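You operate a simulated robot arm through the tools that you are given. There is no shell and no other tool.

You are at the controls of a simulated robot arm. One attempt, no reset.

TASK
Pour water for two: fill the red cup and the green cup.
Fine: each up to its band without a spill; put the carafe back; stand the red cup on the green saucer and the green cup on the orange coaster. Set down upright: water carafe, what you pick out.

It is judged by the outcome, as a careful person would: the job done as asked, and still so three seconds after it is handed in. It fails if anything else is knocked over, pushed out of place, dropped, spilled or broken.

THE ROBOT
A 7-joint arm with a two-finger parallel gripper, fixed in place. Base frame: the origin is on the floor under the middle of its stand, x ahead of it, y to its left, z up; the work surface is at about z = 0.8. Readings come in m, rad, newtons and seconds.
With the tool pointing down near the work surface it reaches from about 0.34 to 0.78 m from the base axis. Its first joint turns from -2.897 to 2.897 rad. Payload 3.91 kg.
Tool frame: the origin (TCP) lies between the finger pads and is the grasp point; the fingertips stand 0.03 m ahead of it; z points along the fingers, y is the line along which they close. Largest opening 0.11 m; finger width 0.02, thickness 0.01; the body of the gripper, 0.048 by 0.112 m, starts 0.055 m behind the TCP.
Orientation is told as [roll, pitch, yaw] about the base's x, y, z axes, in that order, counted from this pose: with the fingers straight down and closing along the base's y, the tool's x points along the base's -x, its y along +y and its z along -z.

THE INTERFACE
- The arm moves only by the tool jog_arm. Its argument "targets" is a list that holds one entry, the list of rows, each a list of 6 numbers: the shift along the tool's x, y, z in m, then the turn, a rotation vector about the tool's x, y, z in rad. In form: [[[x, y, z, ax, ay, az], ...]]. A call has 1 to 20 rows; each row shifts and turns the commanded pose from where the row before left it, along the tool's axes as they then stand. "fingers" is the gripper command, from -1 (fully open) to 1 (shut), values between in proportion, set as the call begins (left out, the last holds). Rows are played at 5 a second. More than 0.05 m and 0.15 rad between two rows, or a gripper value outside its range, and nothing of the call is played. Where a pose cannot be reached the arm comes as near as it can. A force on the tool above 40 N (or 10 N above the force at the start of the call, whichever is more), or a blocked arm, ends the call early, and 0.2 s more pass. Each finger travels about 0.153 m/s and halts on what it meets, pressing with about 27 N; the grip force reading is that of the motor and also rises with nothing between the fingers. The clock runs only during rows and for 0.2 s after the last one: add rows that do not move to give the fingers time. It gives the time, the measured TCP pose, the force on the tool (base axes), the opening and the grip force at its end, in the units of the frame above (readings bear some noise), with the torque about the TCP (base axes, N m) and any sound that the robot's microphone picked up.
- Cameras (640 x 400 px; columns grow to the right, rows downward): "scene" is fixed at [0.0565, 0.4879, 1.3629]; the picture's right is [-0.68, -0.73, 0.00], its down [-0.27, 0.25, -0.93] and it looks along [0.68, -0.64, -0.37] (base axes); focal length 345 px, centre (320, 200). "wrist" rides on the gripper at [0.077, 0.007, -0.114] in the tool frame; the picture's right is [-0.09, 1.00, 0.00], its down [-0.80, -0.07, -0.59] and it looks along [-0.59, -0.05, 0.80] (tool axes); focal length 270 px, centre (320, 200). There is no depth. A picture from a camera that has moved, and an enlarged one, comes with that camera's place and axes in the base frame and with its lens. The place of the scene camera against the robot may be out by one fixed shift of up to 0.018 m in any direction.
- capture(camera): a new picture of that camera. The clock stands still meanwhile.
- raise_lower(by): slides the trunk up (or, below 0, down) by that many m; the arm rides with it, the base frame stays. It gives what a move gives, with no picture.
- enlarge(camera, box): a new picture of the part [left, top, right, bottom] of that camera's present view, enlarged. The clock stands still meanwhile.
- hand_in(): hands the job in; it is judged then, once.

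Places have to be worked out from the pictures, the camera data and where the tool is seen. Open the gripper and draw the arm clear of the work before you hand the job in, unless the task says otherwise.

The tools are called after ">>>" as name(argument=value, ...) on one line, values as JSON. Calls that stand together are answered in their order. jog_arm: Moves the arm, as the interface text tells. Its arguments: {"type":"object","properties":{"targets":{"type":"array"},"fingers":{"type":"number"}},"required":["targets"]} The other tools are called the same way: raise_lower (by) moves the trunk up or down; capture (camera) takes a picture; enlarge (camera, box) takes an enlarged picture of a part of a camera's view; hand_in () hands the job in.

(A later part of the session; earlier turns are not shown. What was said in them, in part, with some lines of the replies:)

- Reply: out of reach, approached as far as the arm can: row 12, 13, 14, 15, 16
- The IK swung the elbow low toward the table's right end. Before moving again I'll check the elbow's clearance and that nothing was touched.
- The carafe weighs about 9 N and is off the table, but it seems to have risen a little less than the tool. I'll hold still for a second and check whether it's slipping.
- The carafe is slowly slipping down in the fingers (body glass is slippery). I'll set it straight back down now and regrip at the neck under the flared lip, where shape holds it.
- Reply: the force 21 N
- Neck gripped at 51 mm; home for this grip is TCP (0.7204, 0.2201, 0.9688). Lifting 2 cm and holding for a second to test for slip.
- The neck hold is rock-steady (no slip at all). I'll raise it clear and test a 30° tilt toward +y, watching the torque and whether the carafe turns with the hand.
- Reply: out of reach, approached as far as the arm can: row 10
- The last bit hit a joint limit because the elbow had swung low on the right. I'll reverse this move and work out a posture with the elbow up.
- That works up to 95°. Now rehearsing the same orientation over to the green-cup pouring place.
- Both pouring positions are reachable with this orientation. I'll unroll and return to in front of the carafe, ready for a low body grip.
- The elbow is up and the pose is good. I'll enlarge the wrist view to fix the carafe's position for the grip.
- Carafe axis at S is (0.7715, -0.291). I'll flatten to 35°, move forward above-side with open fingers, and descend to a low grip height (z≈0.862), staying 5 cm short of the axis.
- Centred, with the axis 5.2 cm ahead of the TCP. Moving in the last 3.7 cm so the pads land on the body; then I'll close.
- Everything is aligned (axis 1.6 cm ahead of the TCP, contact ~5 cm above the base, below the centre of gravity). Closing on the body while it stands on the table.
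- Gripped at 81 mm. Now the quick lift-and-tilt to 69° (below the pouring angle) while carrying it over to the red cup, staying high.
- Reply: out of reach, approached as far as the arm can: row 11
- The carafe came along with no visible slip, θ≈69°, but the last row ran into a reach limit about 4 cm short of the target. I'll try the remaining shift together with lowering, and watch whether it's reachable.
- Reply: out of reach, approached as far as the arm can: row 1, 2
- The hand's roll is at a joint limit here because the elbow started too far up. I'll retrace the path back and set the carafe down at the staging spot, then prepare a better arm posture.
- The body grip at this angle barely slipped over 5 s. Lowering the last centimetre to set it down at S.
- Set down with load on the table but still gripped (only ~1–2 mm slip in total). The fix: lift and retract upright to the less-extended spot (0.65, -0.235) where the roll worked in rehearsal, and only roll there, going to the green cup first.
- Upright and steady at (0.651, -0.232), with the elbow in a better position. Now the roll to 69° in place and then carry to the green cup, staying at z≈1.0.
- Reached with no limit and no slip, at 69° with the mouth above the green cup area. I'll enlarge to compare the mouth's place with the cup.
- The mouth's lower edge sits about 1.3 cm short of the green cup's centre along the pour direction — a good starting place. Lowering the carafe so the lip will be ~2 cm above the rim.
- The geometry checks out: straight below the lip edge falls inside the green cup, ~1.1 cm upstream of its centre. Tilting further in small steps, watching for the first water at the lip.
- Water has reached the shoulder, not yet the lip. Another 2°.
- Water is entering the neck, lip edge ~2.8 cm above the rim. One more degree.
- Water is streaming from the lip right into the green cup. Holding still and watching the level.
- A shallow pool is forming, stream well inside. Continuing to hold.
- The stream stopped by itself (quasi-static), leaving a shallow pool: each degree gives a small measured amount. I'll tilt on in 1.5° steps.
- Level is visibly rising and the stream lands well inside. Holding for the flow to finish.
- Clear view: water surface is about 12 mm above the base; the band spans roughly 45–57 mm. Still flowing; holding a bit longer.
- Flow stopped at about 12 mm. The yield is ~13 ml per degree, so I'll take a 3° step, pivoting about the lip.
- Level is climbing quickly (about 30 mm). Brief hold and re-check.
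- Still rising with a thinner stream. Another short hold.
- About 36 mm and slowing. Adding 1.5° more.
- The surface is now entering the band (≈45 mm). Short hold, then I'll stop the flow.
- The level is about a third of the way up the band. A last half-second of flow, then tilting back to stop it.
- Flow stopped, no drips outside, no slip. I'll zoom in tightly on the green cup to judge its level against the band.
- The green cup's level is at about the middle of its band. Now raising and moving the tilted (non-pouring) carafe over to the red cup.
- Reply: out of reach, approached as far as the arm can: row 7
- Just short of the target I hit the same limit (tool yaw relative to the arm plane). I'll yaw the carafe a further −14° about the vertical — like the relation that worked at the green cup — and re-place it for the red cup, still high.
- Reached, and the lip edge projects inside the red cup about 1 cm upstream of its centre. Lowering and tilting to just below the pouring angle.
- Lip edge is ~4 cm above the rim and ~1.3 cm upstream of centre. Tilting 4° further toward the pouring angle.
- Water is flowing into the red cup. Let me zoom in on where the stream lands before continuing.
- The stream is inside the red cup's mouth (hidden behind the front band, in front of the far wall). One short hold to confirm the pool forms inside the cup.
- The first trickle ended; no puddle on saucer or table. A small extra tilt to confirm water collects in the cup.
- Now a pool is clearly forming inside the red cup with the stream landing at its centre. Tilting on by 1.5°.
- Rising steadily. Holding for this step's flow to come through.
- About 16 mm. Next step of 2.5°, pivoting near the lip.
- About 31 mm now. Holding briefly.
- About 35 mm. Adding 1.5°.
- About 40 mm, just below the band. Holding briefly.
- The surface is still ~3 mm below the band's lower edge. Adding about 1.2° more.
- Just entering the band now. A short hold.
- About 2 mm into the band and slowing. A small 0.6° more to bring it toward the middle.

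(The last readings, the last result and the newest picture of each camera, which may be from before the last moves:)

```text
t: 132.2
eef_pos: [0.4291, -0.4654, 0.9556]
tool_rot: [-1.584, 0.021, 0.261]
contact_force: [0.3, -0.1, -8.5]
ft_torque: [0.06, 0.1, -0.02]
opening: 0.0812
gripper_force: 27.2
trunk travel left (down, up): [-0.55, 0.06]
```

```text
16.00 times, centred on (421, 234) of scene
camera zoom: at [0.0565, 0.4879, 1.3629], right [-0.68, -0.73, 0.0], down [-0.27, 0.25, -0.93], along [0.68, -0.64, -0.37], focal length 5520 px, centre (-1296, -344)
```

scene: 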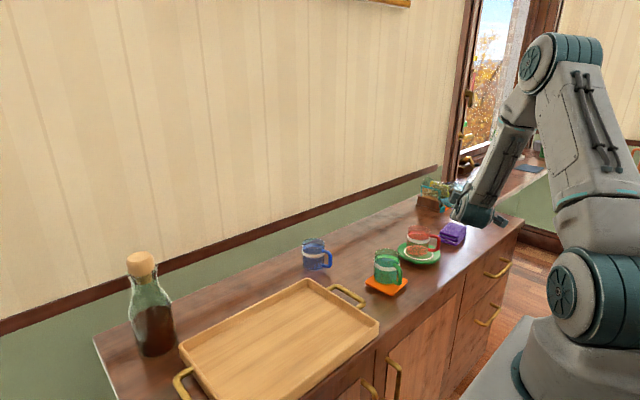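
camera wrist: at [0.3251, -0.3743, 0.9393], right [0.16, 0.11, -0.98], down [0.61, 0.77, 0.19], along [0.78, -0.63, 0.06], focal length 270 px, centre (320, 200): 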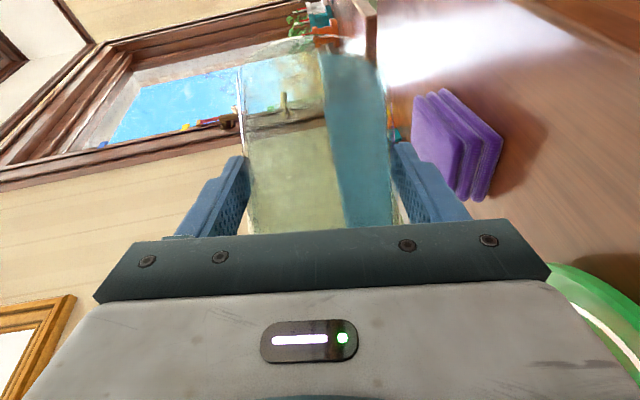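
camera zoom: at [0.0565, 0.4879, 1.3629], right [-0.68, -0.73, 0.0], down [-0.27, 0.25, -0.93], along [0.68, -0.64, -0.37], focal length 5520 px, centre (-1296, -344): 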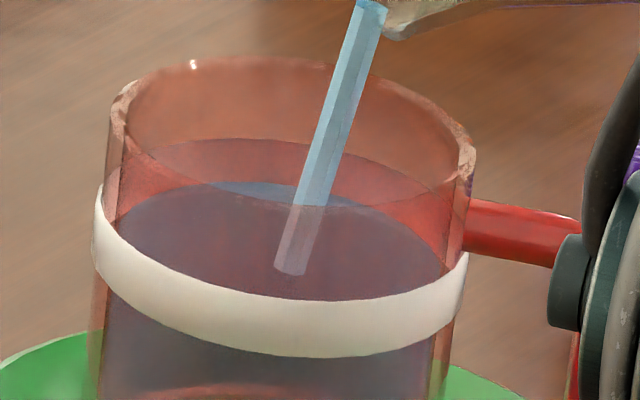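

The level is about a third into the band. A last moment of flow, then tilting back.

>>> jog_arm(targets=[[[0, 0, 0, 0, 0, 0], [0, 0, 0, -0.0285, 0, 0.0411], [0, 0, 0, -0.0571, 0, 0.0821], [0, 0, 0, -0.0571, 0, 0.0821], [0, 0, 0, -0.0571, 0, 0.0821]]], fingers=1)

>>> enlarge(camera="scene", box=[408, 222, 434, 246])

>>> enlarge(camera="scene", box=[360, 160, 500, 300])

>>> capture(camera="wrist")

```text
t: 133.4
eef_pos: [0.427, -0.4664, 0.9566]
tool_rot: [-1.379, -0.266, 0.234]
contact_force: [0.9, 0.5, -8.3]
ft_torque: [0.07, 0.08, -0.03]
opening: 0.0812
gripper_force: 26.7
trunk travel left (down, up): [-0.55, 0.06]
```

```text
16.00 times, centred on (421, 234) of scene
camera zoom: at [0.0565, 0.4879, 1.3629], right [-0.68, -0.73, 0.0], down [-0.27, 0.25, -0.93], along [0.68, -0.64, -0.37], focal length 5520 px, centre (-1296, -344)
```

zoom: 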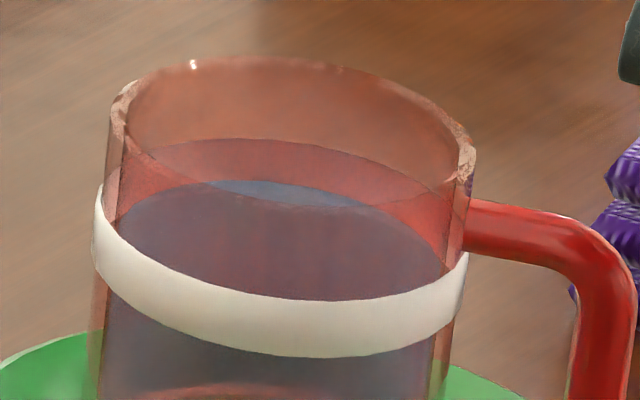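

```text
2.86 times, centred on (430, 230) of scene
camera zoom: at [0.0565, 0.4879, 1.3629], right [-0.68, -0.73, 0.0], down [-0.27, 0.25, -0.93], along [0.68, -0.64, -0.37], focal length 986 px, centre (6, 114)
```

zoom: 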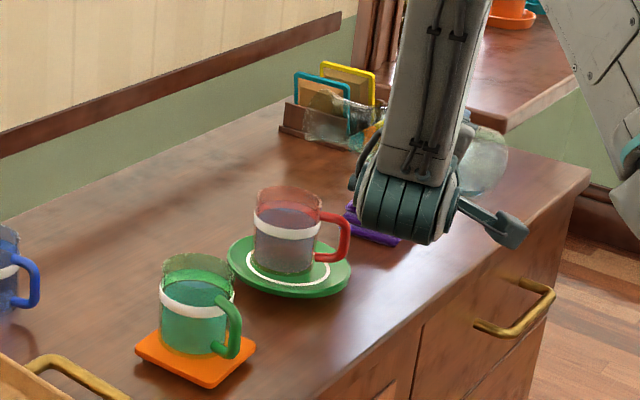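

```text
taken
camera wrist: at [0.3256, -0.3734, 0.9505], right [0.29, 0.26, -0.92], down [0.57, 0.72, 0.39], along [0.77, -0.64, 0.06], focal length 270 px, centre (320, 200)
```

wrist: 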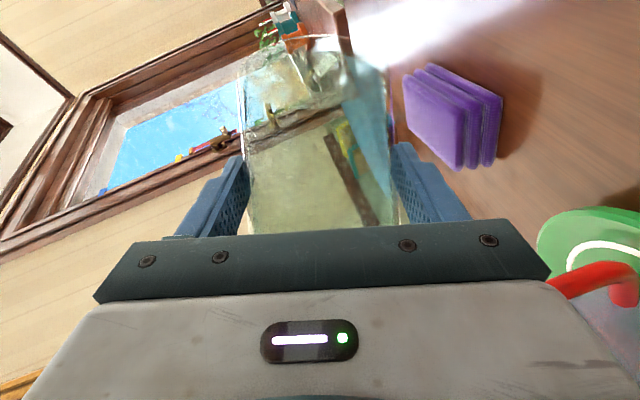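

Red is within its band too (a bit below the middle, about 4 mm above the band's lower edge), no drips anywhere. Now raise, yaw back and retrace the path with the nearly empty carafe.

>>> jog_arm(targets=[[[-0.0058, -0.0208, -0.004, 0, 0, 0], [-0.0058, -0.0208, -0.004, 0, 0, 0], [0, 0, 0, -0.0331, -0.1183, -0.023], [0, 0, 0, -0.0331, -0.1183, -0.023], [-0.0197, 0.0121, -0.034, 0, 0, 0], [-0.0197, 0.0121, -0.034, 0, 0, 0], [-0.0197, 0.0121, -0.034, 0, 0, 0], [-0.0197, 0.0121, -0.034, 0, 0, 0], [0, 0, 0, 0, 0, 0]]], fingers=1)

>>> capture(camera="scene")

>>> capture(camera="wrist")

```text
t: 135.4
eef_pos: [0.4452, -0.3024, 0.9995]
tool_rot: [-1.379, -0.268, 0.424]
contact_force: [-0.2, -0.2, -8.4]
ft_torque: [0.04, 0.11, 0.0]
opening: 0.0813
gripper_force: 27.3
out of reach, approached as far as the arm can: row 4
trunk travel left (down, up): [-0.55, 0.06]
```

```text
taken
```

scene: 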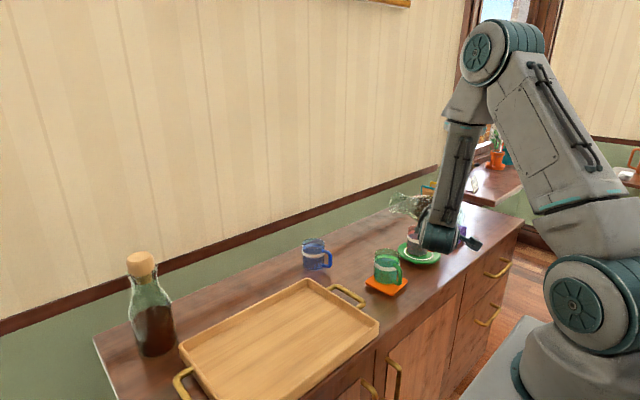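

```text
taken
camera wrist: at [0.3259, -0.2301, 0.9943], right [0.23, 0.31, -0.92], down [0.43, 0.82, 0.38], along [0.87, -0.48, 0.06], focal length 270 px, centre (320, 200)
```

wrist: 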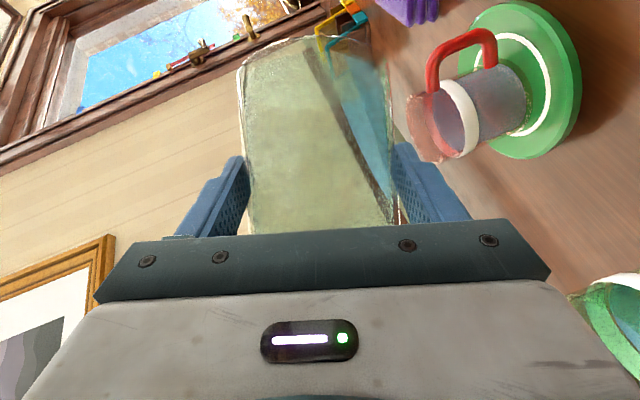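

The carafe is upright-bound again (yaw α now ≈ −30°, fine). Unrolling while moving back to (0.65, -0.23).

>>> jog_arm(targets=[[[0, 0, 0, -0.0705, 0, 0.1014], [-0.0253, 0.0089, 0.0043, -0.0462, 0, 0.0665], [-0.0247, 0.0104, 0.0048, -0.0462, 0, 0.0665], [-0.024, 0.0118, 0.0053, -0.0462, 0, 0.0665], [-0.0231, 0.0131, 0.0058, -0.0462, 0, 0.0665], [-0.0222, 0.0143, 0.0065, -0.0462, 0, 0.0665], [-0.0212, 0.0154, 0.0072, -0.0462, 0, 0.0665], [-0.0202, 0.0164, 0.0079, -0.0462, 0, 0.0665], [-0.0191, 0.0174, 0.0087, -0.0788, 0, 0.1133], [0, 0, 0, -0.0788, 0, 0.1133], [0, 0, 0, -0.0788, 0, 0.1133], [0, 0, 0, -0.0788, 0, 0.1133], [0, 0, 0, 0, 0, 0]]], fingers=1)

>>> capture(camera="scene")

>>> capture(camera="wrist")

```text
t: 138.2
eef_pos: [0.6503, -0.2296, 0.9991]
tool_rot: [-0.007, -0.963, -0.51]
contact_force: [0.4, 0.1, -8.5]
ft_torque: [0.06, 0.11, -0.01]
opening: 0.0814
gripper_force: 27.2
trunk travel left (down, up): [-0.55, 0.06]
```

```text
taken
```

scene: 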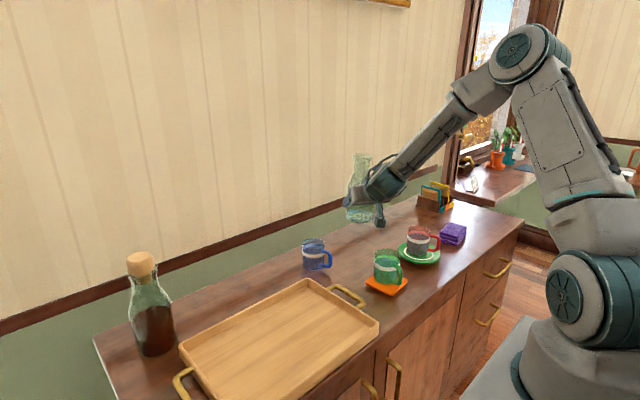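

```text
taken
camera wrist: at [0.5337, -0.1563, 1.0011], right [0.53, 0.84, 0.07], down [-0.06, -0.04, 1.0], along [0.84, -0.54, 0.03], focal length 270 px, centre (320, 200)
```

wrist: 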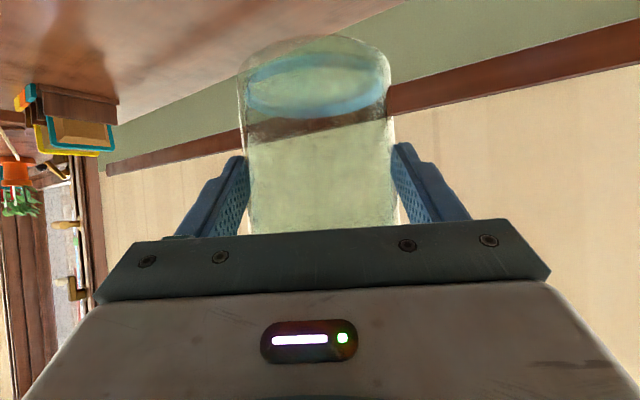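

The carafe is upright with only a little water left. Moving out to the staging spot and lowering it.

>>> jog_arm(targets=[[[-0.023, 0, 0.0331, 0, 0, 0], [-0.023, 0, 0.0331, 0, 0, 0], [-0.023, 0, 0.0331, 0, 0, 0], [0.0257, 0, 0.0178, 0, 0, 0], [0.0257, 0, 0.0178, 0, 0, 0], [0.0257, 0, 0.0178, 0, 0, 0], [0.0241, 0, 0.0168, 0, 0, 0], [0, 0, 0, 0, 0, 0]]], fingers=1)

>>> enlarge(camera="scene", box=[290, 150, 450, 290])

>>> capture(camera="wrist")

```text
t: 140.0
eef_pos: [0.7563, -0.2905, 0.8753]
tool_rot: [-0.006, -0.963, -0.509]
contact_force: [0.2, -0.2, -8.2]
ft_torque: [0.02, 0.07, 0.01]
opening: 0.0812
gripper_force: 26.5
trunk travel left (down, up): [-0.55, 0.06]
```

```text
2.86 times, centred on (370, 220) of scene
camera zoom: at [0.0565, 0.4879, 1.3629], right [-0.68, -0.73, 0.0], down [-0.27, 0.25, -0.93], along [0.68, -0.64, -0.37], focal length 986 px, centre (177, 143)
```

zoom: 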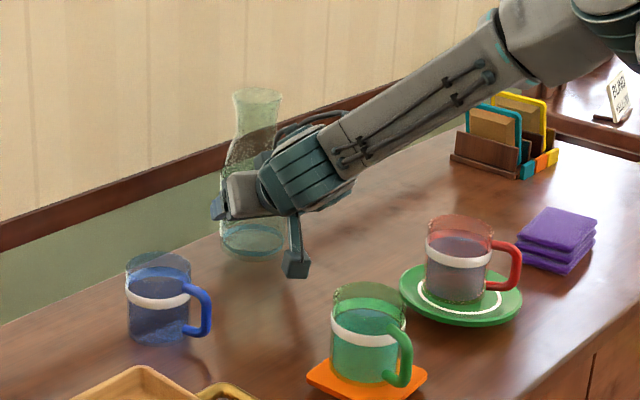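

```text
taken
camera wrist: at [0.6385, -0.2166, 0.8782], right [0.53, 0.84, 0.07], down [-0.06, -0.04, 1.0], along [0.84, -0.54, 0.03], focal length 270 px, centre (320, 200)
```

wrist: 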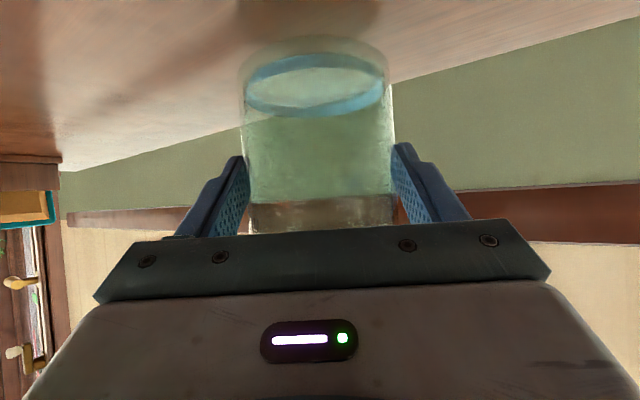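

About 1 cm above the table. Lowering to contact.

>>> jog_arm(targets=[[[0.0058, 0, 0.004, 0, 0, 0], [0.0025, 0, 0.0017, 0, 0, 0], [0, 0, 0, 0, 0, 0]]], fingers=1)

```text
t: 140.8
eef_pos: [0.7562, -0.2898, 0.8662]
tool_rot: [-0.007, -0.963, -0.508]
contact_force: [0.0, -1.0, -7.9]
ft_torque: [0.07, 0.06, -0.02]
opening: 0.081
gripper_force: 26.9
trunk travel left (down, up): [-0.55, 0.06]
```

No contact yet; a few more millimetres.

>>> jog_arm(targets=[[[0.0016, 0, 0.0011, 0, 0, 0], [0.0016, 0, 0.0011, 0, 0, 0], [0, 0, 0, 0, 0, 0]]], fingers=1)

```text
t: 141.6
eef_pos: [0.755, -0.2908, 0.8639]
tool_rot: [-0.006, -0.966, -0.51]
contact_force: [0.6, -0.5, 8.3]
ft_torque: [0.61, -0.01, 0.0]
opening: 0.0812
gripper_force: 27.6
trunk travel left (down, up): [-0.55, 0.06]
```

The carafe stands at the staging spot (load on the table). Opening the fingers.

>>> jog_arm(targets=[[[0, 0, 0, 0, 0, 0], [0, 0, 0, 0, 0, 0], [0, 0, 0, 0, 0, 0], [0, 0, 0, 0, 0, 0]]], fingers=-1)

>>> capture(camera="wrist")

```text
t: 142.6
eef_pos: [0.7548, -0.2898, 0.862]
tool_rot: [-0.007, -0.964, -0.509]
contact_force: [-0.2, 0.1, -0.2]
ft_torque: [-0.02, -0.02, 0.01]
opening: 0.1101
gripper_force: 0.0
trunk travel left (down, up): [-0.55, 0.06]
```

```text
taken
camera wrist: at [0.6379, -0.2165, 0.8648], right [0.53, 0.84, 0.07], down [-0.06, -0.04, 1.0], along [0.84, -0.54, 0.03], focal length 270 px, centre (320, 200)
```

wrist: 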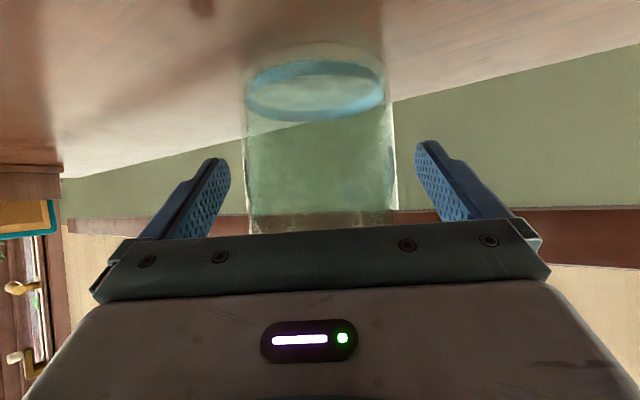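

Released. Backing off a little, rising straight up, then setting 30° pitch and a near-radial yaw for the neck grip.

>>> jog_arm(targets=[[[0.0211, 0, -0.0304, 0, 0, 0], [-0.0287, 0, -0.02, 0, 0, 0], [-0.0287, 0, -0.02, 0, 0, 0], [-0.0287, 0, -0.02, 0, 0, 0], [-0.0287, 0, -0.02, 0, 0, 0], [0.027, 0, -0.0395, 0, 0, 0], [0, 0, 0, 0, -0.0838, 0], [0, 0, 0, -0.1299, 0, -0.075], [0, 0, 0, 0, 0, 0]]], fingers=-1)

>>> capture(camera="wrist")

>>> capture(camera="scene")

```text
t: 144.6
eef_pos: [0.6817, -0.2477, 1.0018]
tool_rot: [-0.007, -1.047, -0.354]
contact_force: [0.3, 0.5, -0.6]
ft_torque: [0.03, 0.01, -0.01]
opening: 0.1102
gripper_force: 0.0
trunk travel left (down, up): [-0.55, 0.06]
```

```text
taken
camera wrist: at [0.5549, -0.1919, 0.9936], right [0.39, 0.92, 0.07], down [-0.13, -0.02, 0.99], along [0.91, -0.4, 0.11], focal length 270 px, centre (320, 200)
```

wrist: 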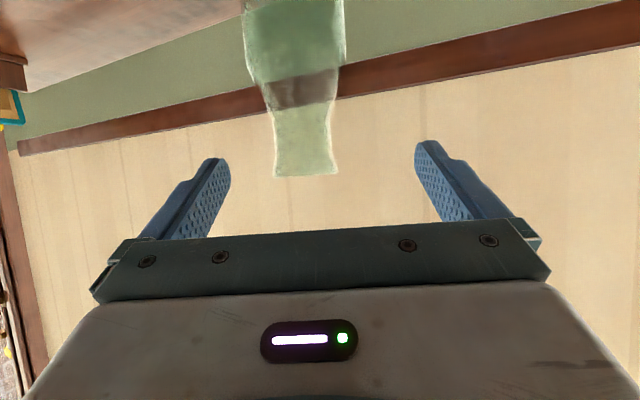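

```text
taken
```

scene: 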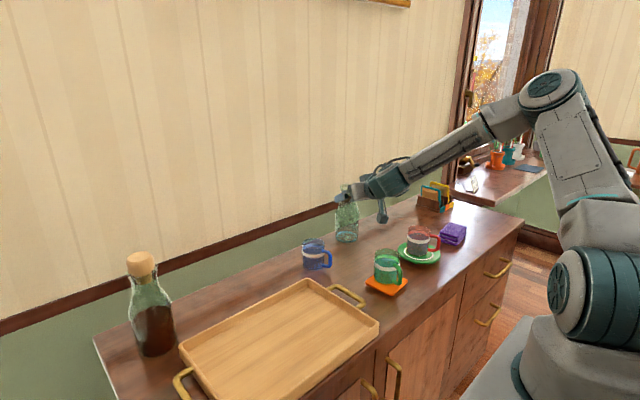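

Axis is ~10 cm ahead and 1.5 cm to the right of the tool line. Aligning, dropping to neck height and advancing.

>>> jog_arm(targets=[[[0.0072, -0.0078, 0.0215, 0, 0, 0], [0.0072, -0.0077, 0.0215, 0, 0, 0], [-0.016, 0, 0.0277, 0, 0, 0], [-0.016, 0, 0.0277, 0, 0, 0], [0, 0, 0, 0, 0, 0]]], fingers=-1)

>>> capture(camera="wrist")

>>> enlarge(camera="scene", box=[290, 150, 450, 290])

```text
t: 145.8
eef_pos: [0.7628, -0.296, 0.9678]
tool_rot: [-0.006, -1.048, -0.357]
contact_force: [0.4, -0.6, -1.4]
ft_torque: [0.02, 0.01, 0.0]
opening: 0.11
gripper_force: 0.0
trunk travel left (down, up): [-0.55, 0.06]
```

```text
taken
camera wrist: at [0.637, -0.2408, 0.9595], right [0.4, 0.92, 0.07], down [-0.13, -0.02, 0.99], along [0.91, -0.4, 0.11], focal length 270 px, centre (320, 200)
```

wrist: 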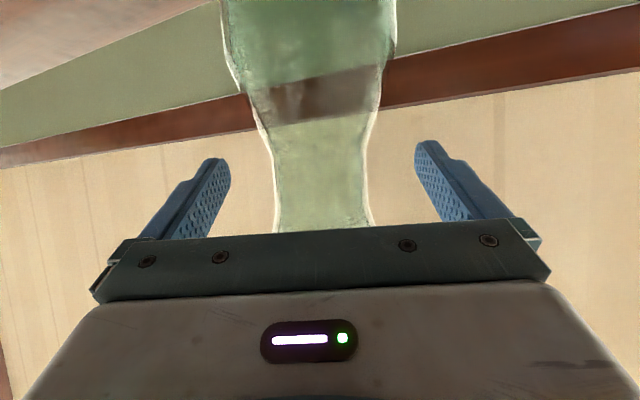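

```text
2.86 times, centred on (370, 220) of scene
camera zoom: at [0.0565, 0.4879, 1.3629], right [-0.68, -0.73, 0.0], down [-0.27, 0.25, -0.93], along [0.68, -0.64, -0.37], focal length 986 px, centre (177, 143)
```

zoom: 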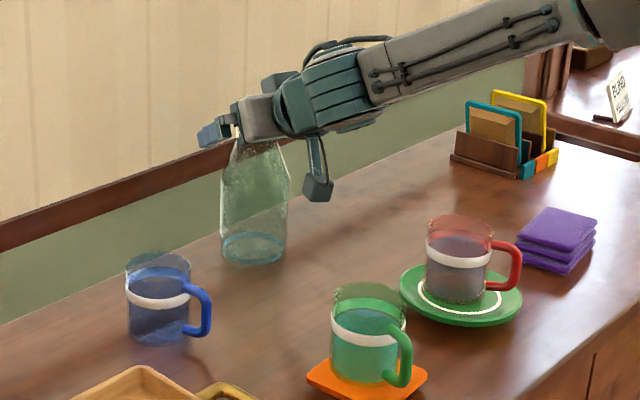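

Neck centred between the fingers. Closing and lifting.

>>> jog_arm(targets=[[[0, 0, 0, 0, 0, 0], [0, 0, 0, 0, 0, 0], [0, 0, 0, 0, 0, 0], [0, 0, 0, 0, 0, 0]]], fingers=1)

>>> jog_arm(targets=[[[-0.0087, 0, -0.005, 0, 0, 0], [-0.026, 0, -0.015, 0, 0, 0], [-0.026, 0, -0.015, 0, 0, 0], [-0.026, 0, -0.015, 0, 0, 0], [-0.0173, 0, -0.01, 0, 0, 0], [0, 0, 0, 0, 0, 0]]], fingers=1)

>>> capture(camera="wrist")

>>> capture(camera="scene")

```text
t: 146.8
eef_pos: [0.7635, -0.2954, 0.9678]
tool_rot: [-0.008, -1.047, -0.357]
contact_force: [-0.3, 0.7, -0.1]
ft_torque: [-0.02, -0.02, 0.09]
opening: 0.0501
gripper_force: 26.9
trunk travel left (down, up): [-0.55, 0.06]
```

```text
t: 148.2
eef_pos: [0.7644, -0.2975, 1.0888]
tool_rot: [-0.006, -1.047, -0.357]
contact_force: [1.0, -0.4, -8.0]
ft_torque: [0.07, 0.01, 0.02]
opening: 0.0503
gripper_force: 26.5
trunk travel left (down, up): [-0.55, 0.06]
```

```text
taken
camera wrist: at [0.6374, -0.2413, 1.0794], right [0.4, 0.92, 0.07], down [-0.13, -0.02, 0.99], along [0.91, -0.4, 0.11], focal length 270 px, centre (320, 200)
```

wrist: 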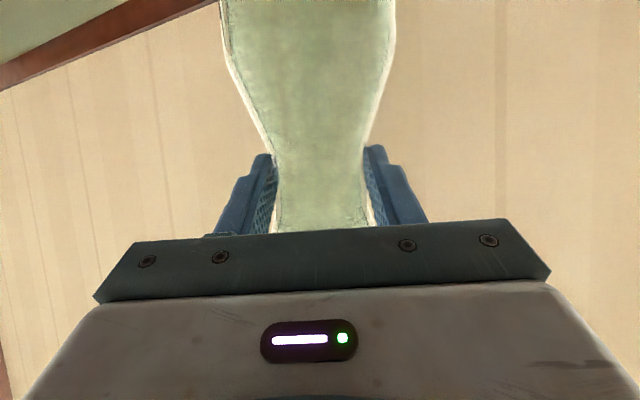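

```text
taken
```

scene: 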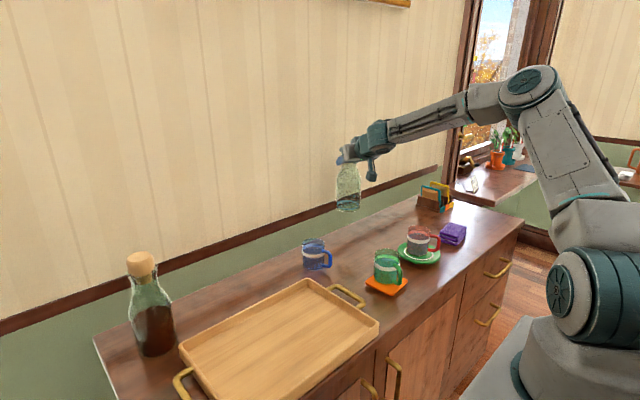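

The neck hold is firm. Carrying the carafe back along an arc toward its home at about (0.7285, 0.220), turning the yaw with the arm so the posture stays easy.

>>> jog_arm(targets=[[[0.0023, 0.0363, -0.004, -0.0351, 0, -0.02025], [0.0024, 0.0361, -0.0041, -0.0351, 0, -0.02025], [0.0024, 0.0359, -0.0042, -0.0351, 0, -0.02025], [0.0025, 0.0357, -0.0043, -0.0351, 0, -0.02025], [0.0026, 0.0354, -0.0044, -0.0351, 0, -0.02025], [0.0026, 0.0352, -0.0045, -0.0351, 0, -0.02025], [0.0027, 0.035, -0.0047, -0.0351, 0, -0.02025], [0.0028, 0.0348, -0.0048, -0.0351, 0, -0.02025], [0, 0, 0, 0, 0, 0]]], fingers=1)

>>> capture(camera="scene")

```text
t: 150.2
eef_pos: [0.7881, -0.0111, 1.0853]
tool_rot: [-0.007, -1.047, -0.034]
contact_force: [0.2, 0.3, -8.3]
ft_torque: [-0.01, 0.05, 0.01]
opening: 0.0502
gripper_force: 27.0
trunk travel left (down, up): [-0.55, 0.06]
```

```text
taken
```

scene: 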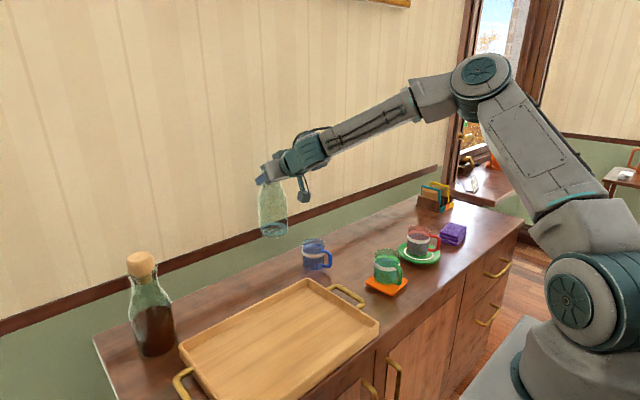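

On track and clear of everything. Continuing to above home.

>>> jog_arm(targets=[[[0.0028, 0.0346, -0.0049, -0.0351, 0, -0.02025], [0.0029, 0.0344, -0.005, -0.0351, 0, -0.02025], [0.0029, 0.0342, -0.0051, -0.0351, 0, -0.02025], [0.003, 0.0339, -0.0052, -0.0351, 0, -0.02025], [0.0031, 0.0337, -0.0053, -0.0351, 0, -0.02025], [0.0031, 0.0335, -0.0054, -0.0351, 0, -0.02025], [0.0032, 0.0333, -0.0055, -0.0351, 0, -0.02025], [0, 0, 0, 0, 0, 0], [0, 0, 0, 0, 0, 0]]], fingers=1)

>>> capture(camera="scene")

>>> capture(camera="wrist")

```text
t: 152.2
eef_pos: [0.729, 0.2217, 1.086]
tool_rot: [-0.005, -1.044, 0.248]
contact_force: [0.3, 0.2, -7.5]
ft_torque: [0.0, 0.01, 0.01]
opening: 0.0503
gripper_force: 26.5
trunk travel left (down, up): [-0.55, 0.06]
```

```text
taken
```

scene: 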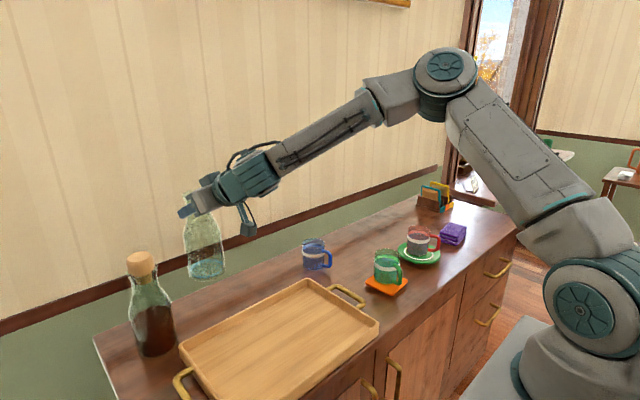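

```text
taken
camera wrist: at [0.5917, 0.1956, 1.0777], right [-0.2, 0.98, 0.07], down [-0.09, -0.09, 0.99], along [0.98, 0.19, 0.11], focal length 270 px, centre (320, 200)
```

wrist: 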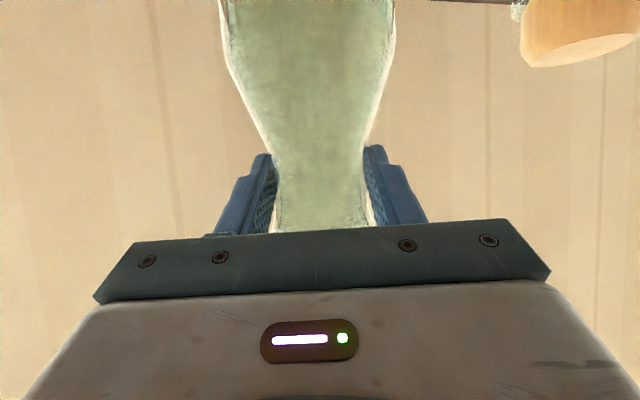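

Above home; the axis is about 6 mm off in x and 3 mm in y. Correcting while lowering to just above the table, then I'll compare with the original picture.

>>> jog_arm(targets=[[[0.0299, -0.0005, 0.0148, 0, 0, 0], [0.0299, -0.0005, 0.0148, 0, 0, 0], [0.0299, -0.0005, 0.0148, 0, 0, 0], [0, 0, 0, 0, 0, 0]]], fingers=1)

>>> enlarge(camera="scene", box=[100, 210, 260, 370])

>>> capture(camera="wrist")

```text
t: 153.2
eef_pos: [0.7212, 0.2181, 0.9853]
tool_rot: [-0.005, -1.044, 0.249]
contact_force: [0.5, 0.3, -8.4]
ft_torque: [0.0, 0.02, -0.02]
opening: 0.0505
gripper_force: 27.1
trunk travel left (down, up): [-0.55, 0.06]
```

```text
2.50 times, centred on (180, 290) of scene
camera zoom: at [0.0565, 0.4879, 1.3629], right [-0.68, -0.73, 0.0], down [-0.27, 0.25, -0.93], along [0.68, -0.64, -0.37], focal length 862 px, centre (670, -25)
```

zoom: 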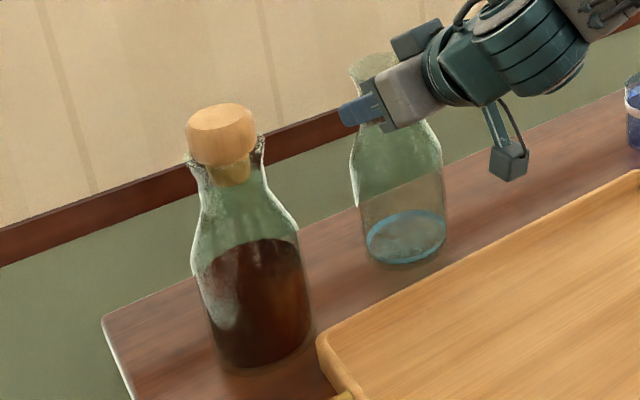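

```text
taken
camera wrist: at [0.5853, 0.1916, 0.9768], right [-0.2, 0.98, 0.07], down [-0.09, -0.09, 0.99], along [0.98, 0.19, 0.11], focal length 270 px, centre (320, 200)
```

wrist: 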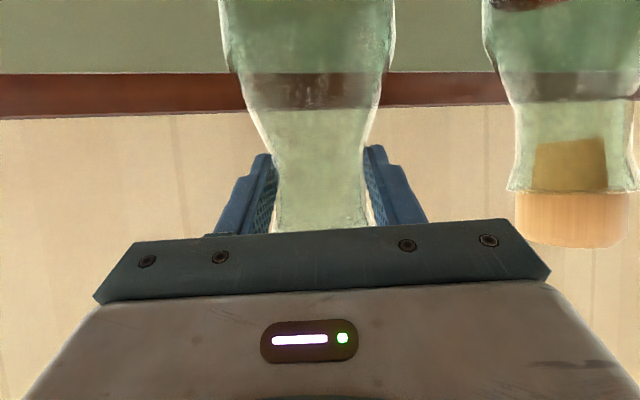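

Matches the original outline to within a few millimetres. Lowering to contact.

>>> jog_arm(targets=[[[0.0087, 0, 0.005, 0, 0, 0], [0.0035, 0, 0.002, 0, 0, 0], [0.0017, 0, 0.001, 0, 0, 0], [0, 0, 0, 0, 0, 0]]], fingers=1)

>>> enlarge(camera="scene", box=[100, 210, 260, 370])

```text
t: 154.2
eef_pos: [0.7213, 0.2177, 0.9699]
tool_rot: [-0.007, -1.044, 0.247]
contact_force: [0.7, -0.6, -7.5]
ft_torque: [0.01, 0.01, -0.02]
opening: 0.0502
gripper_force: 27.2
trunk travel left (down, up): [-0.55, 0.06]
```

```text
2.50 times, centred on (180, 290) of scene
camera zoom: at [0.0565, 0.4879, 1.3629], right [-0.68, -0.73, 0.0], down [-0.27, 0.25, -0.93], along [0.68, -0.64, -0.37], focal length 862 px, centre (670, -25)
```

zoom: 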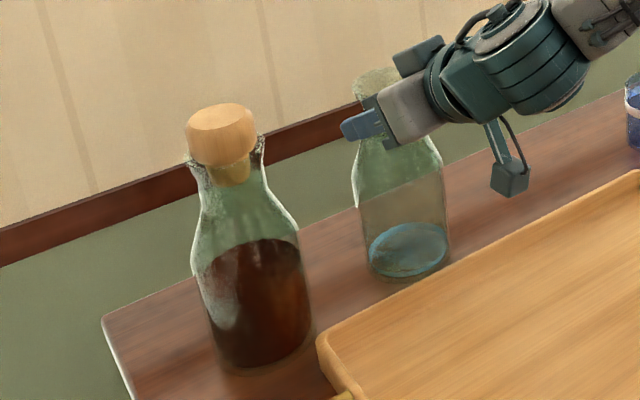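

Still hovering ~2 mm; outlines agree within about 3 mm. Nudging 3 mm in +x and settling to contact.

>>> jog_arm(targets=[[[-0.0015, -0.0007, 0.0025, 0, 0, 0], [0.0017, 0, 0.001, 0, 0, 0], [0.0017, 0, 0.001, 0, 0, 0], [0, 0, 0, 0, 0, 0]]], fingers=1)

```text
t: 155.2
eef_pos: [0.724, 0.2166, 0.9676]
tool_rot: [-0.006, -1.046, 0.247]
contact_force: [0.2, -1.4, 3.3]
ft_torque: [0.25, -0.23, 0.07]
opening: 0.0502
gripper_force: 27.2
trunk travel left (down, up): [-0.55, 0.06]
```

Contact (load taken by the table). Opening the fingers.

>>> jog_arm(targets=[[[0, 0, 0, 0, 0, 0], [0, 0, 0, 0, 0, 0], [0, 0, 0, 0, 0, 0], [0, 0, 0, 0, 0, 0]]], fingers=-1)

>>> capture(camera="wrist")

>>> enlarge(camera="scene", box=[100, 210, 260, 370])

```text
t: 156.2
eef_pos: [0.7247, 0.218, 0.9651]
tool_rot: [-0.008, -1.045, 0.245]
contact_force: [-0.6, -0.1, 0.4]
ft_torque: [0.01, 0.01, 0.01]
opening: 0.11
gripper_force: 0.0
trunk travel left (down, up): [-0.55, 0.06]
```

```text
taken
camera wrist: at [0.5881, 0.1918, 0.9583], right [-0.2, 0.98, 0.07], down [-0.09, -0.09, 0.99], along [0.98, 0.19, 0.11], focal length 270 px, centre (320, 200)
```

wrist: 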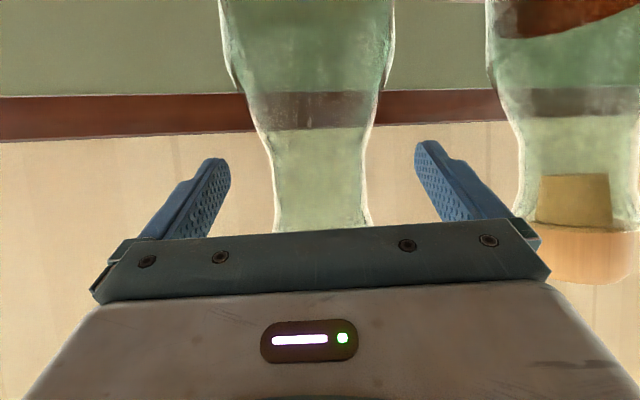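

```text
2.50 times, centred on (180, 290) of scene
camera zoom: at [0.0565, 0.4879, 1.3629], right [-0.68, -0.73, 0.0], down [-0.27, 0.25, -0.93], along [0.68, -0.64, -0.37], focal length 862 px, centre (670, -25)
```

zoom: 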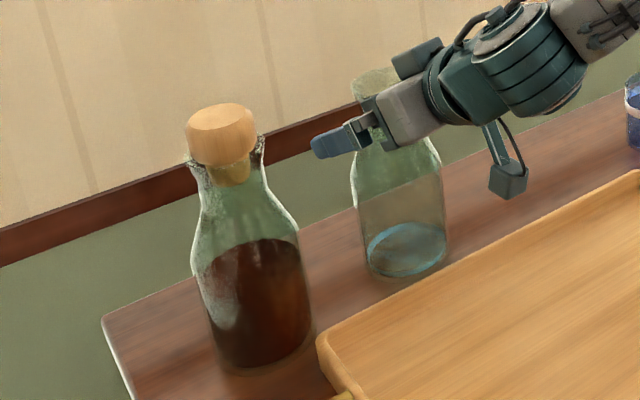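

Carafe stands upright at its home. Backing straight out, then rising clear.

>>> jog_arm(targets=[[[0.01, 0, -0.0173, 0, 0, 0], [0.02, 0, -0.0346, 0, 0, 0], [0.02, 0, -0.0346, 0, 0, 0], [0.015, 0, -0.026, 0, 0, 0], [-0.0346, 0, -0.02, 0, 0, 0], [-0.0346, 0, -0.02, 0, 0, 0], [-0.0346, 0, -0.02, 0, 0, 0], [-0.0346, 0, -0.02, 0, 0, 0], [0, 0, 0, 0, 0, 0]]], fingers=-1)

>>> capture(camera="scene")

>>> capture(camera="wrist")

>>> enlarge(camera="scene", box=[100, 210, 260, 370])

>>> enlarge(camera="scene", box=[340, 180, 500, 310])

```text
t: 158.2
eef_pos: [0.5972, 0.1882, 1.1264]
tool_rot: [-0.006, -1.044, 0.25]
contact_force: [-0.2, -0.9, -0.2]
ft_torque: [0.0, 0.01, 0.03]
opening: 0.11
gripper_force: 0.0
trunk travel left (down, up): [-0.55, 0.06]
```

```text
taken
```

scene: 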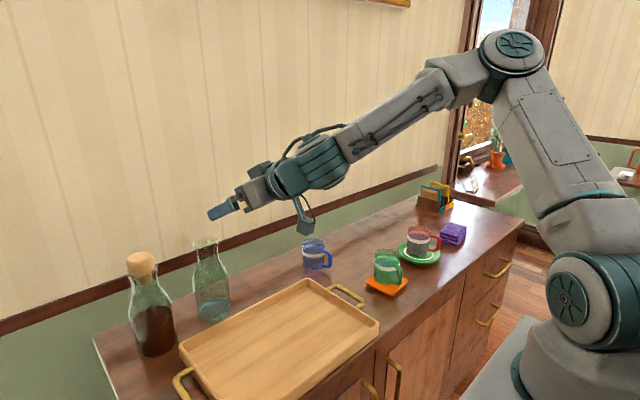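

```text
taken
camera wrist: at [0.4617, 0.1616, 1.1185], right [-0.2, 0.98, 0.07], down [-0.09, -0.09, 0.99], along [0.98, 0.19, 0.11], focal length 270 px, centre (320, 200)
```

wrist: 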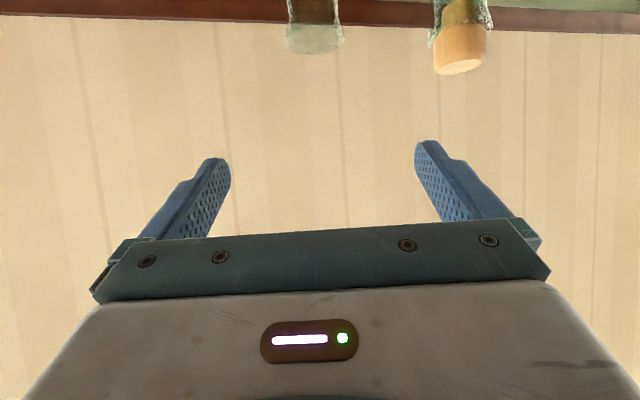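

```text
2.50 times, centred on (180, 290) of scene
camera zoom: at [0.0565, 0.4879, 1.3629], right [-0.68, -0.73, 0.0], down [-0.27, 0.25, -0.93], along [0.68, -0.64, -0.37], focal length 862 px, centre (670, -25)
```

zoom: 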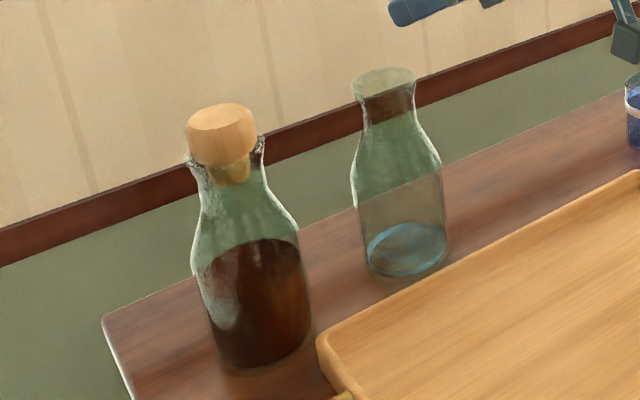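

```text
3.08 times, centred on (420, 245) of scene
camera zoom: at [0.0565, 0.4879, 1.3629], right [-0.68, -0.73, 0.0], down [-0.27, 0.25, -0.93], along [0.68, -0.64, -0.37], focal length 1062 px, centre (12, 62)
```

zoom: 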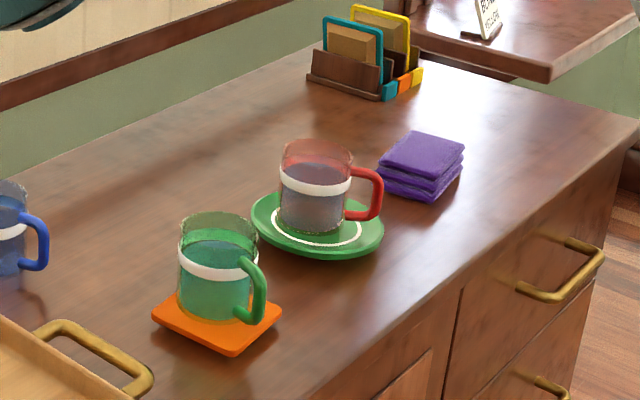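

Everything looks in order and the carafe matches its original spot within ~2 mm. A last close check of both levels against their bands.

>>> enlarge(camera="scene", box=[406, 222, 446, 262])

>>> enlarge(camera="scene", box=[374, 244, 414, 284])

```text
10.00 times, centred on (426, 242) of scene
camera zoom: at [0.0565, 0.4879, 1.3629], right [-0.68, -0.73, 0.0], down [-0.27, 0.25, -0.93], along [0.68, -0.64, -0.37], focal length 3450 px, centre (-740, -220)
```

zoom: 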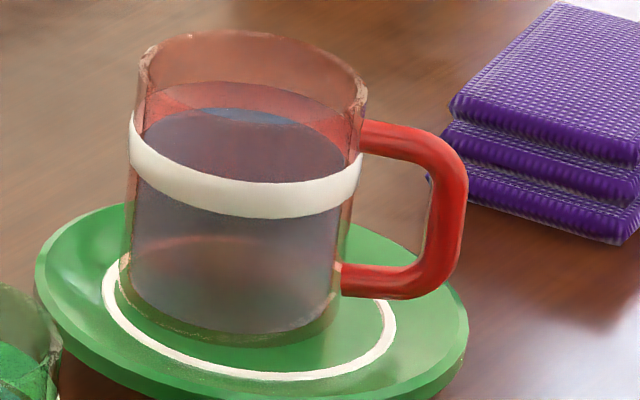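

```text
10.00 times, centred on (394, 264) of scene
camera zoom: at [0.0565, 0.4879, 1.3629], right [-0.68, -0.73, 0.0], down [-0.27, 0.25, -0.93], along [0.68, -0.64, -0.37], focal length 3450 px, centre (-420, -440)
```

zoom: 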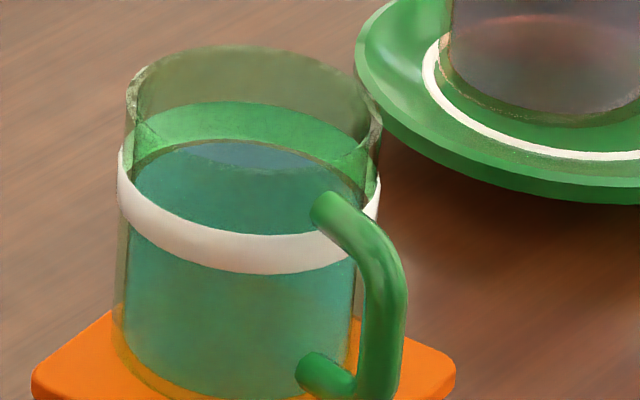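

Let me take one more, tighter look at the green cup's far wall to be sure of the level reading.

>>> enlarge(camera="scene", box=[380, 246, 402, 266])

>>> enlarge(camera="scene", box=[380, 256, 402, 286])

```text
16.00 times, centred on (391, 256) of scene
camera zoom: at [0.0565, 0.4879, 1.3629], right [-0.68, -0.73, 0.0], down [-0.27, 0.25, -0.93], along [0.68, -0.64, -0.37], focal length 5520 px, centre (-816, -696)
```

zoom: 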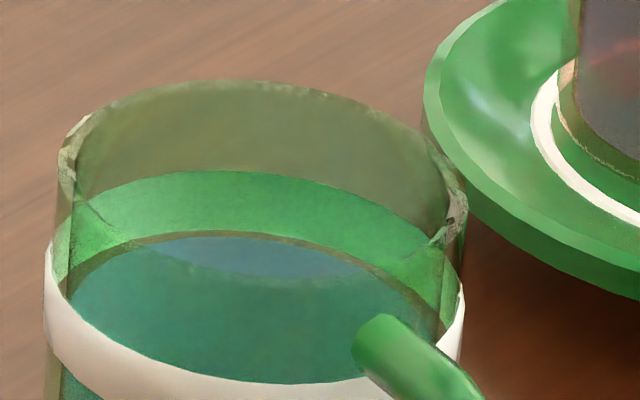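

```text
13.33 times, centred on (391, 271) of scene
camera zoom: at [0.0565, 0.4879, 1.3629], right [-0.68, -0.73, 0.0], down [-0.27, 0.25, -0.93], along [0.68, -0.64, -0.37], focal length 4600 px, centre (-627, -747)
```

zoom: 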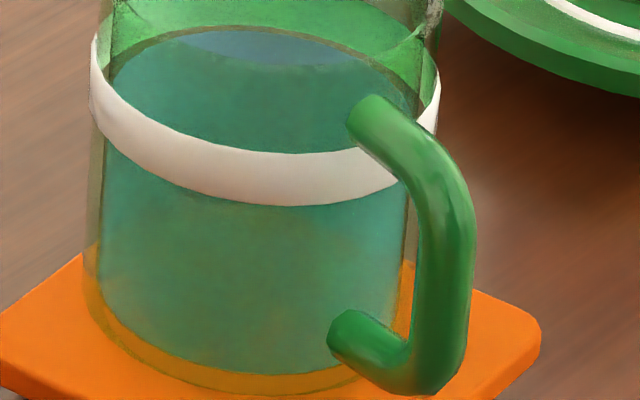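

Green is right at the bottom part of its band by this reading. To judge it properly I'll bring the wrist camera round for a low side view; first turning the tool at height, away from everything.

>>> jog_arm(targets=[[[0, 0, 0, 0.1264, 0, 0.073], [0, 0, 0, 0.1264, 0, 0.073], [0, 0, 0, 0.1264, 0, 0.073], [0, 0, 0, 0.1264, 0, 0.073], [0, 0, 0, 0.1264, 0, 0.073], [0, 0, 0, 0.1264, 0, 0.073], [0, 0, 0, 0.1264, 0, 0.073], [0, 0, 0, 0.1264, 0, 0.073], [0, 0, 0, 0.1264, 0, 0.073], [0, 0, 0, 0.1264, 0, 0.073], [0, 0, 0, 0, 0, 0]]], fingers=-1)

>>> capture(camera="scene")

>>> capture(camera="wrist")

```text
t: 160.6
eef_pos: [0.5976, 0.1868, 1.1259]
tool_rot: [-0.006, -1.05, -1.213]
contact_force: [0.4, -0.5, -0.2]
ft_torque: [-0.03, -0.01, 0.0]
opening: 0.1099
gripper_force: 0.0
trunk travel left (down, up): [-0.55, 0.06]
```

```text
taken
```

scene: 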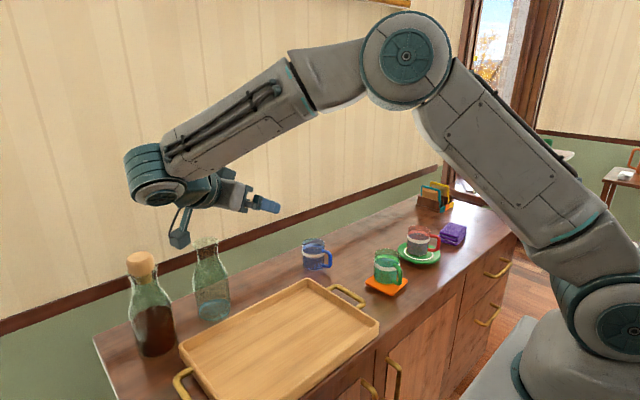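

```text
taken
camera wrist: at [0.5559, 0.3194, 1.1178], right [0.95, 0.3, 0.07], down [-0.1, 0.09, 0.99], along [0.29, -0.95, 0.11], focal length 270 px, centre (320, 200)
```

wrist: 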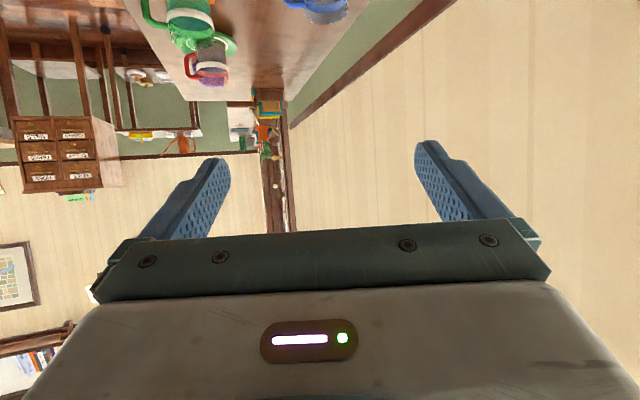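

The view works. Lowering the wrist camera over the tray for a flatter look at the cups.

>>> jog_arm(targets=[[[0.0299, -0.01375, 0.0288, 0, 0, 0], [0.0299, -0.01375, 0.0288, 0, 0, 0], [0.0299, -0.01375, 0.0288, 0, 0, 0], [0.0299, -0.01375, 0.0288, 0, 0, 0], [0, 0, 0, 0, 0, 0]]], fingers=-1)

>>> capture(camera="wrist")

>>> capture(camera="scene")

```text
t: 161.8
eef_pos: [0.559, 0.1294, 0.9648]
tool_rot: [-0.005, -1.05, -1.212]
contact_force: [0.6, -0.1, 0.1]
ft_torque: [0.0, 0.05, 0.01]
opening: 0.1098
gripper_force: 0.0
trunk travel left (down, up): [-0.55, 0.06]
```

```text
taken
camera wrist: at [0.517, 0.2608, 0.9563], right [0.95, 0.3, 0.07], down [-0.1, 0.09, 0.99], along [0.3, -0.95, 0.11], focal length 270 px, centre (320, 200)
```

wrist: 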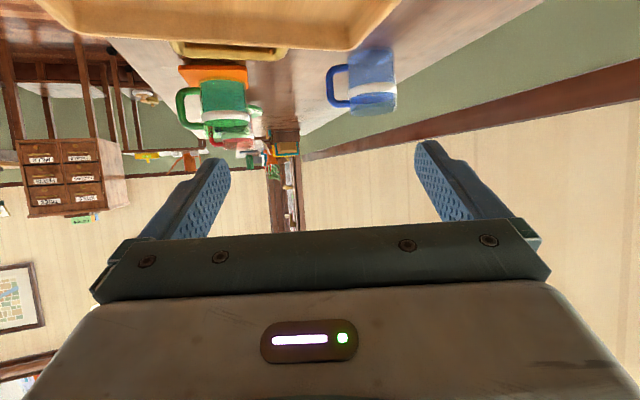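

```text
taken
```

scene: 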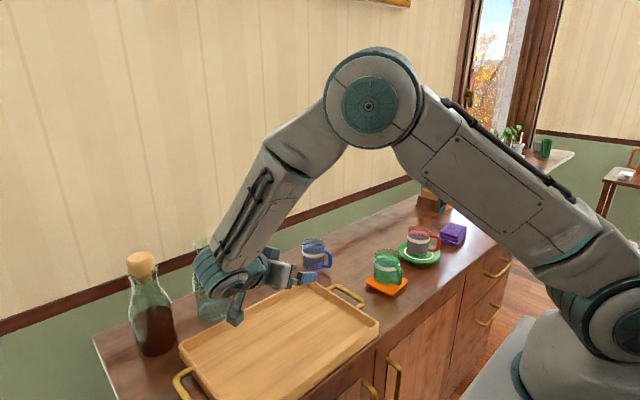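

The cups are in view (upside down) at a low angle. Enlarging both.

>>> enlarge(camera="wrist", box=[195, 75, 265, 150])

>>> enlarge(camera="wrist", box=[200, 100, 255, 135])

```text
5.33 times, centred on (230, 112) of wrist
camera zoom: at [0.517, 0.2608, 0.9563], right [0.95, 0.3, 0.07], down [-0.1, 0.09, 0.99], along [0.3, -0.95, 0.11], focal length 1442 px, centre (800, 667)
```

zoom: 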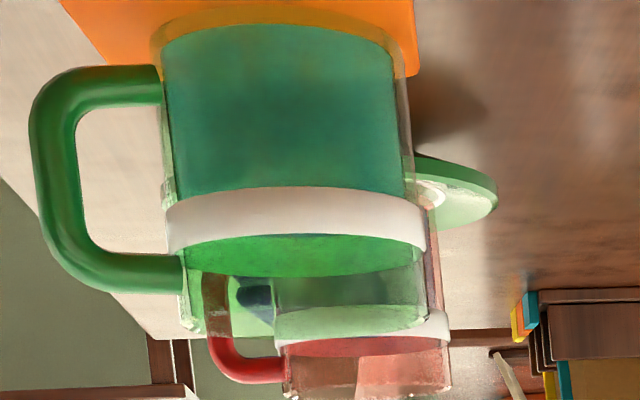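

```text
11.43 times, centred on (228, 118) of wrist
camera zoom: at [0.517, 0.2608, 0.9563], right [0.95, 0.3, 0.07], down [-0.1, 0.09, 0.99], along [0.3, -0.95, 0.11], focal length 3089 px, centre (1377, 1143)
```

zoom: 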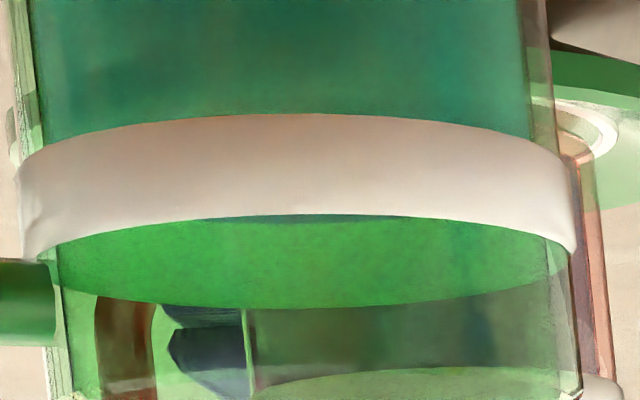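

The low side view shows the green water surface just peeking past the band's top edge at this angle, which puts it about 2 mm above the band's lower edge — inside the band; red sits nearer the middle of its band. Both are filled to the band with no spill, so I raise the arm clear.

>>> jog_arm(targets=[[[-0.0346, 0, -0.02, 0, 0, 0], [-0.0433, 0, -0.025, 0, 0, 0], [-0.0433, 0, -0.025, 0, 0, 0], [-0.0433, 0, -0.025, 0, 0, 0], [-0.0433, 0, -0.025, 0, 0, 0], [0.0076, -0.0406, -0.0131, 0, 0, 0], [0.0076, -0.0406, -0.0131, 0, 0, 0], [0.0076, -0.0406, -0.0131, 0, 0, 0], [0, 0, 0, 0, 0, 0], [0, 0, 0, 0, 0, 0]]], fingers=-1)

>>> capture(camera="scene")

>>> enlarge(camera="scene", box=[280, 180, 500, 310])

```text
t: 164.0
eef_pos: [0.4295, 0.1313, 1.206]
tool_rot: [-0.006, -1.051, -1.212]
contact_force: [0.7, 0.2, -0.4]
ft_torque: [0.0, 0.02, 0.01]
opening: 0.11
gripper_force: 0.0
trunk travel left (down, up): [-0.55, 0.06]
```

```text
taken
```

scene: 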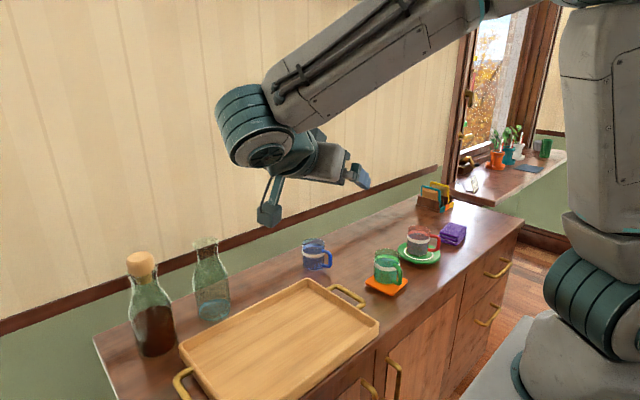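

```text
2.91 times, centred on (390, 245) of scene
camera zoom: at [0.0565, 0.4879, 1.3629], right [-0.68, -0.73, 0.0], down [-0.27, 0.25, -0.93], along [0.68, -0.64, -0.37], focal length 1004 px, centre (116, 69)
```

zoom: 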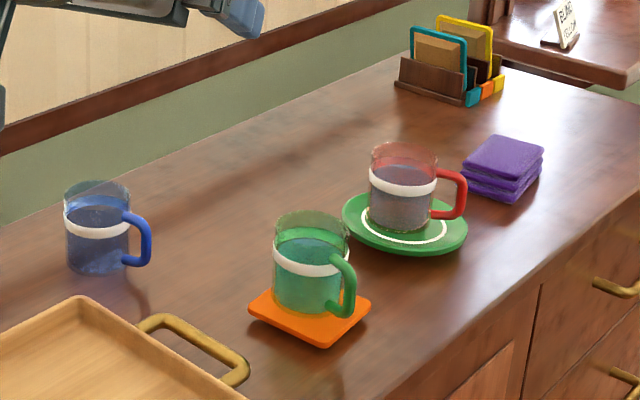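

Final view: red cup on the green saucer and green cup on the orange coaster, both filled to their bands; carafe back in its place upright; table dry and nothing else moved; gripper open and arm clear. Handing in.

>>> hand_in()

```text
The job is handed in.
```

The job is done and handed in. The red and green cups are both filled into their bands, and I saw no water on the table, saucer or coaster.

- **Red cup:** it stands on the green saucer, with the water near the middle of its band.
- **Green cup:** it stands on the orange coaster. Its water is inside the band but low, about 2 mm above the lower edge by my closest look. I left it there rather than pour again.
- **Carafe:** it is back upright, within a few millimetres of where it started, with a little water left.

Nothing else on the table looked moved or knocked in the last picture. The gripper is open and the arm is clear.

On my first lift the carafe slipped slowly in the fingers, so I set it back down at once, with nothing spilled. After that I carried it by the neck and used a lower grip to pour.
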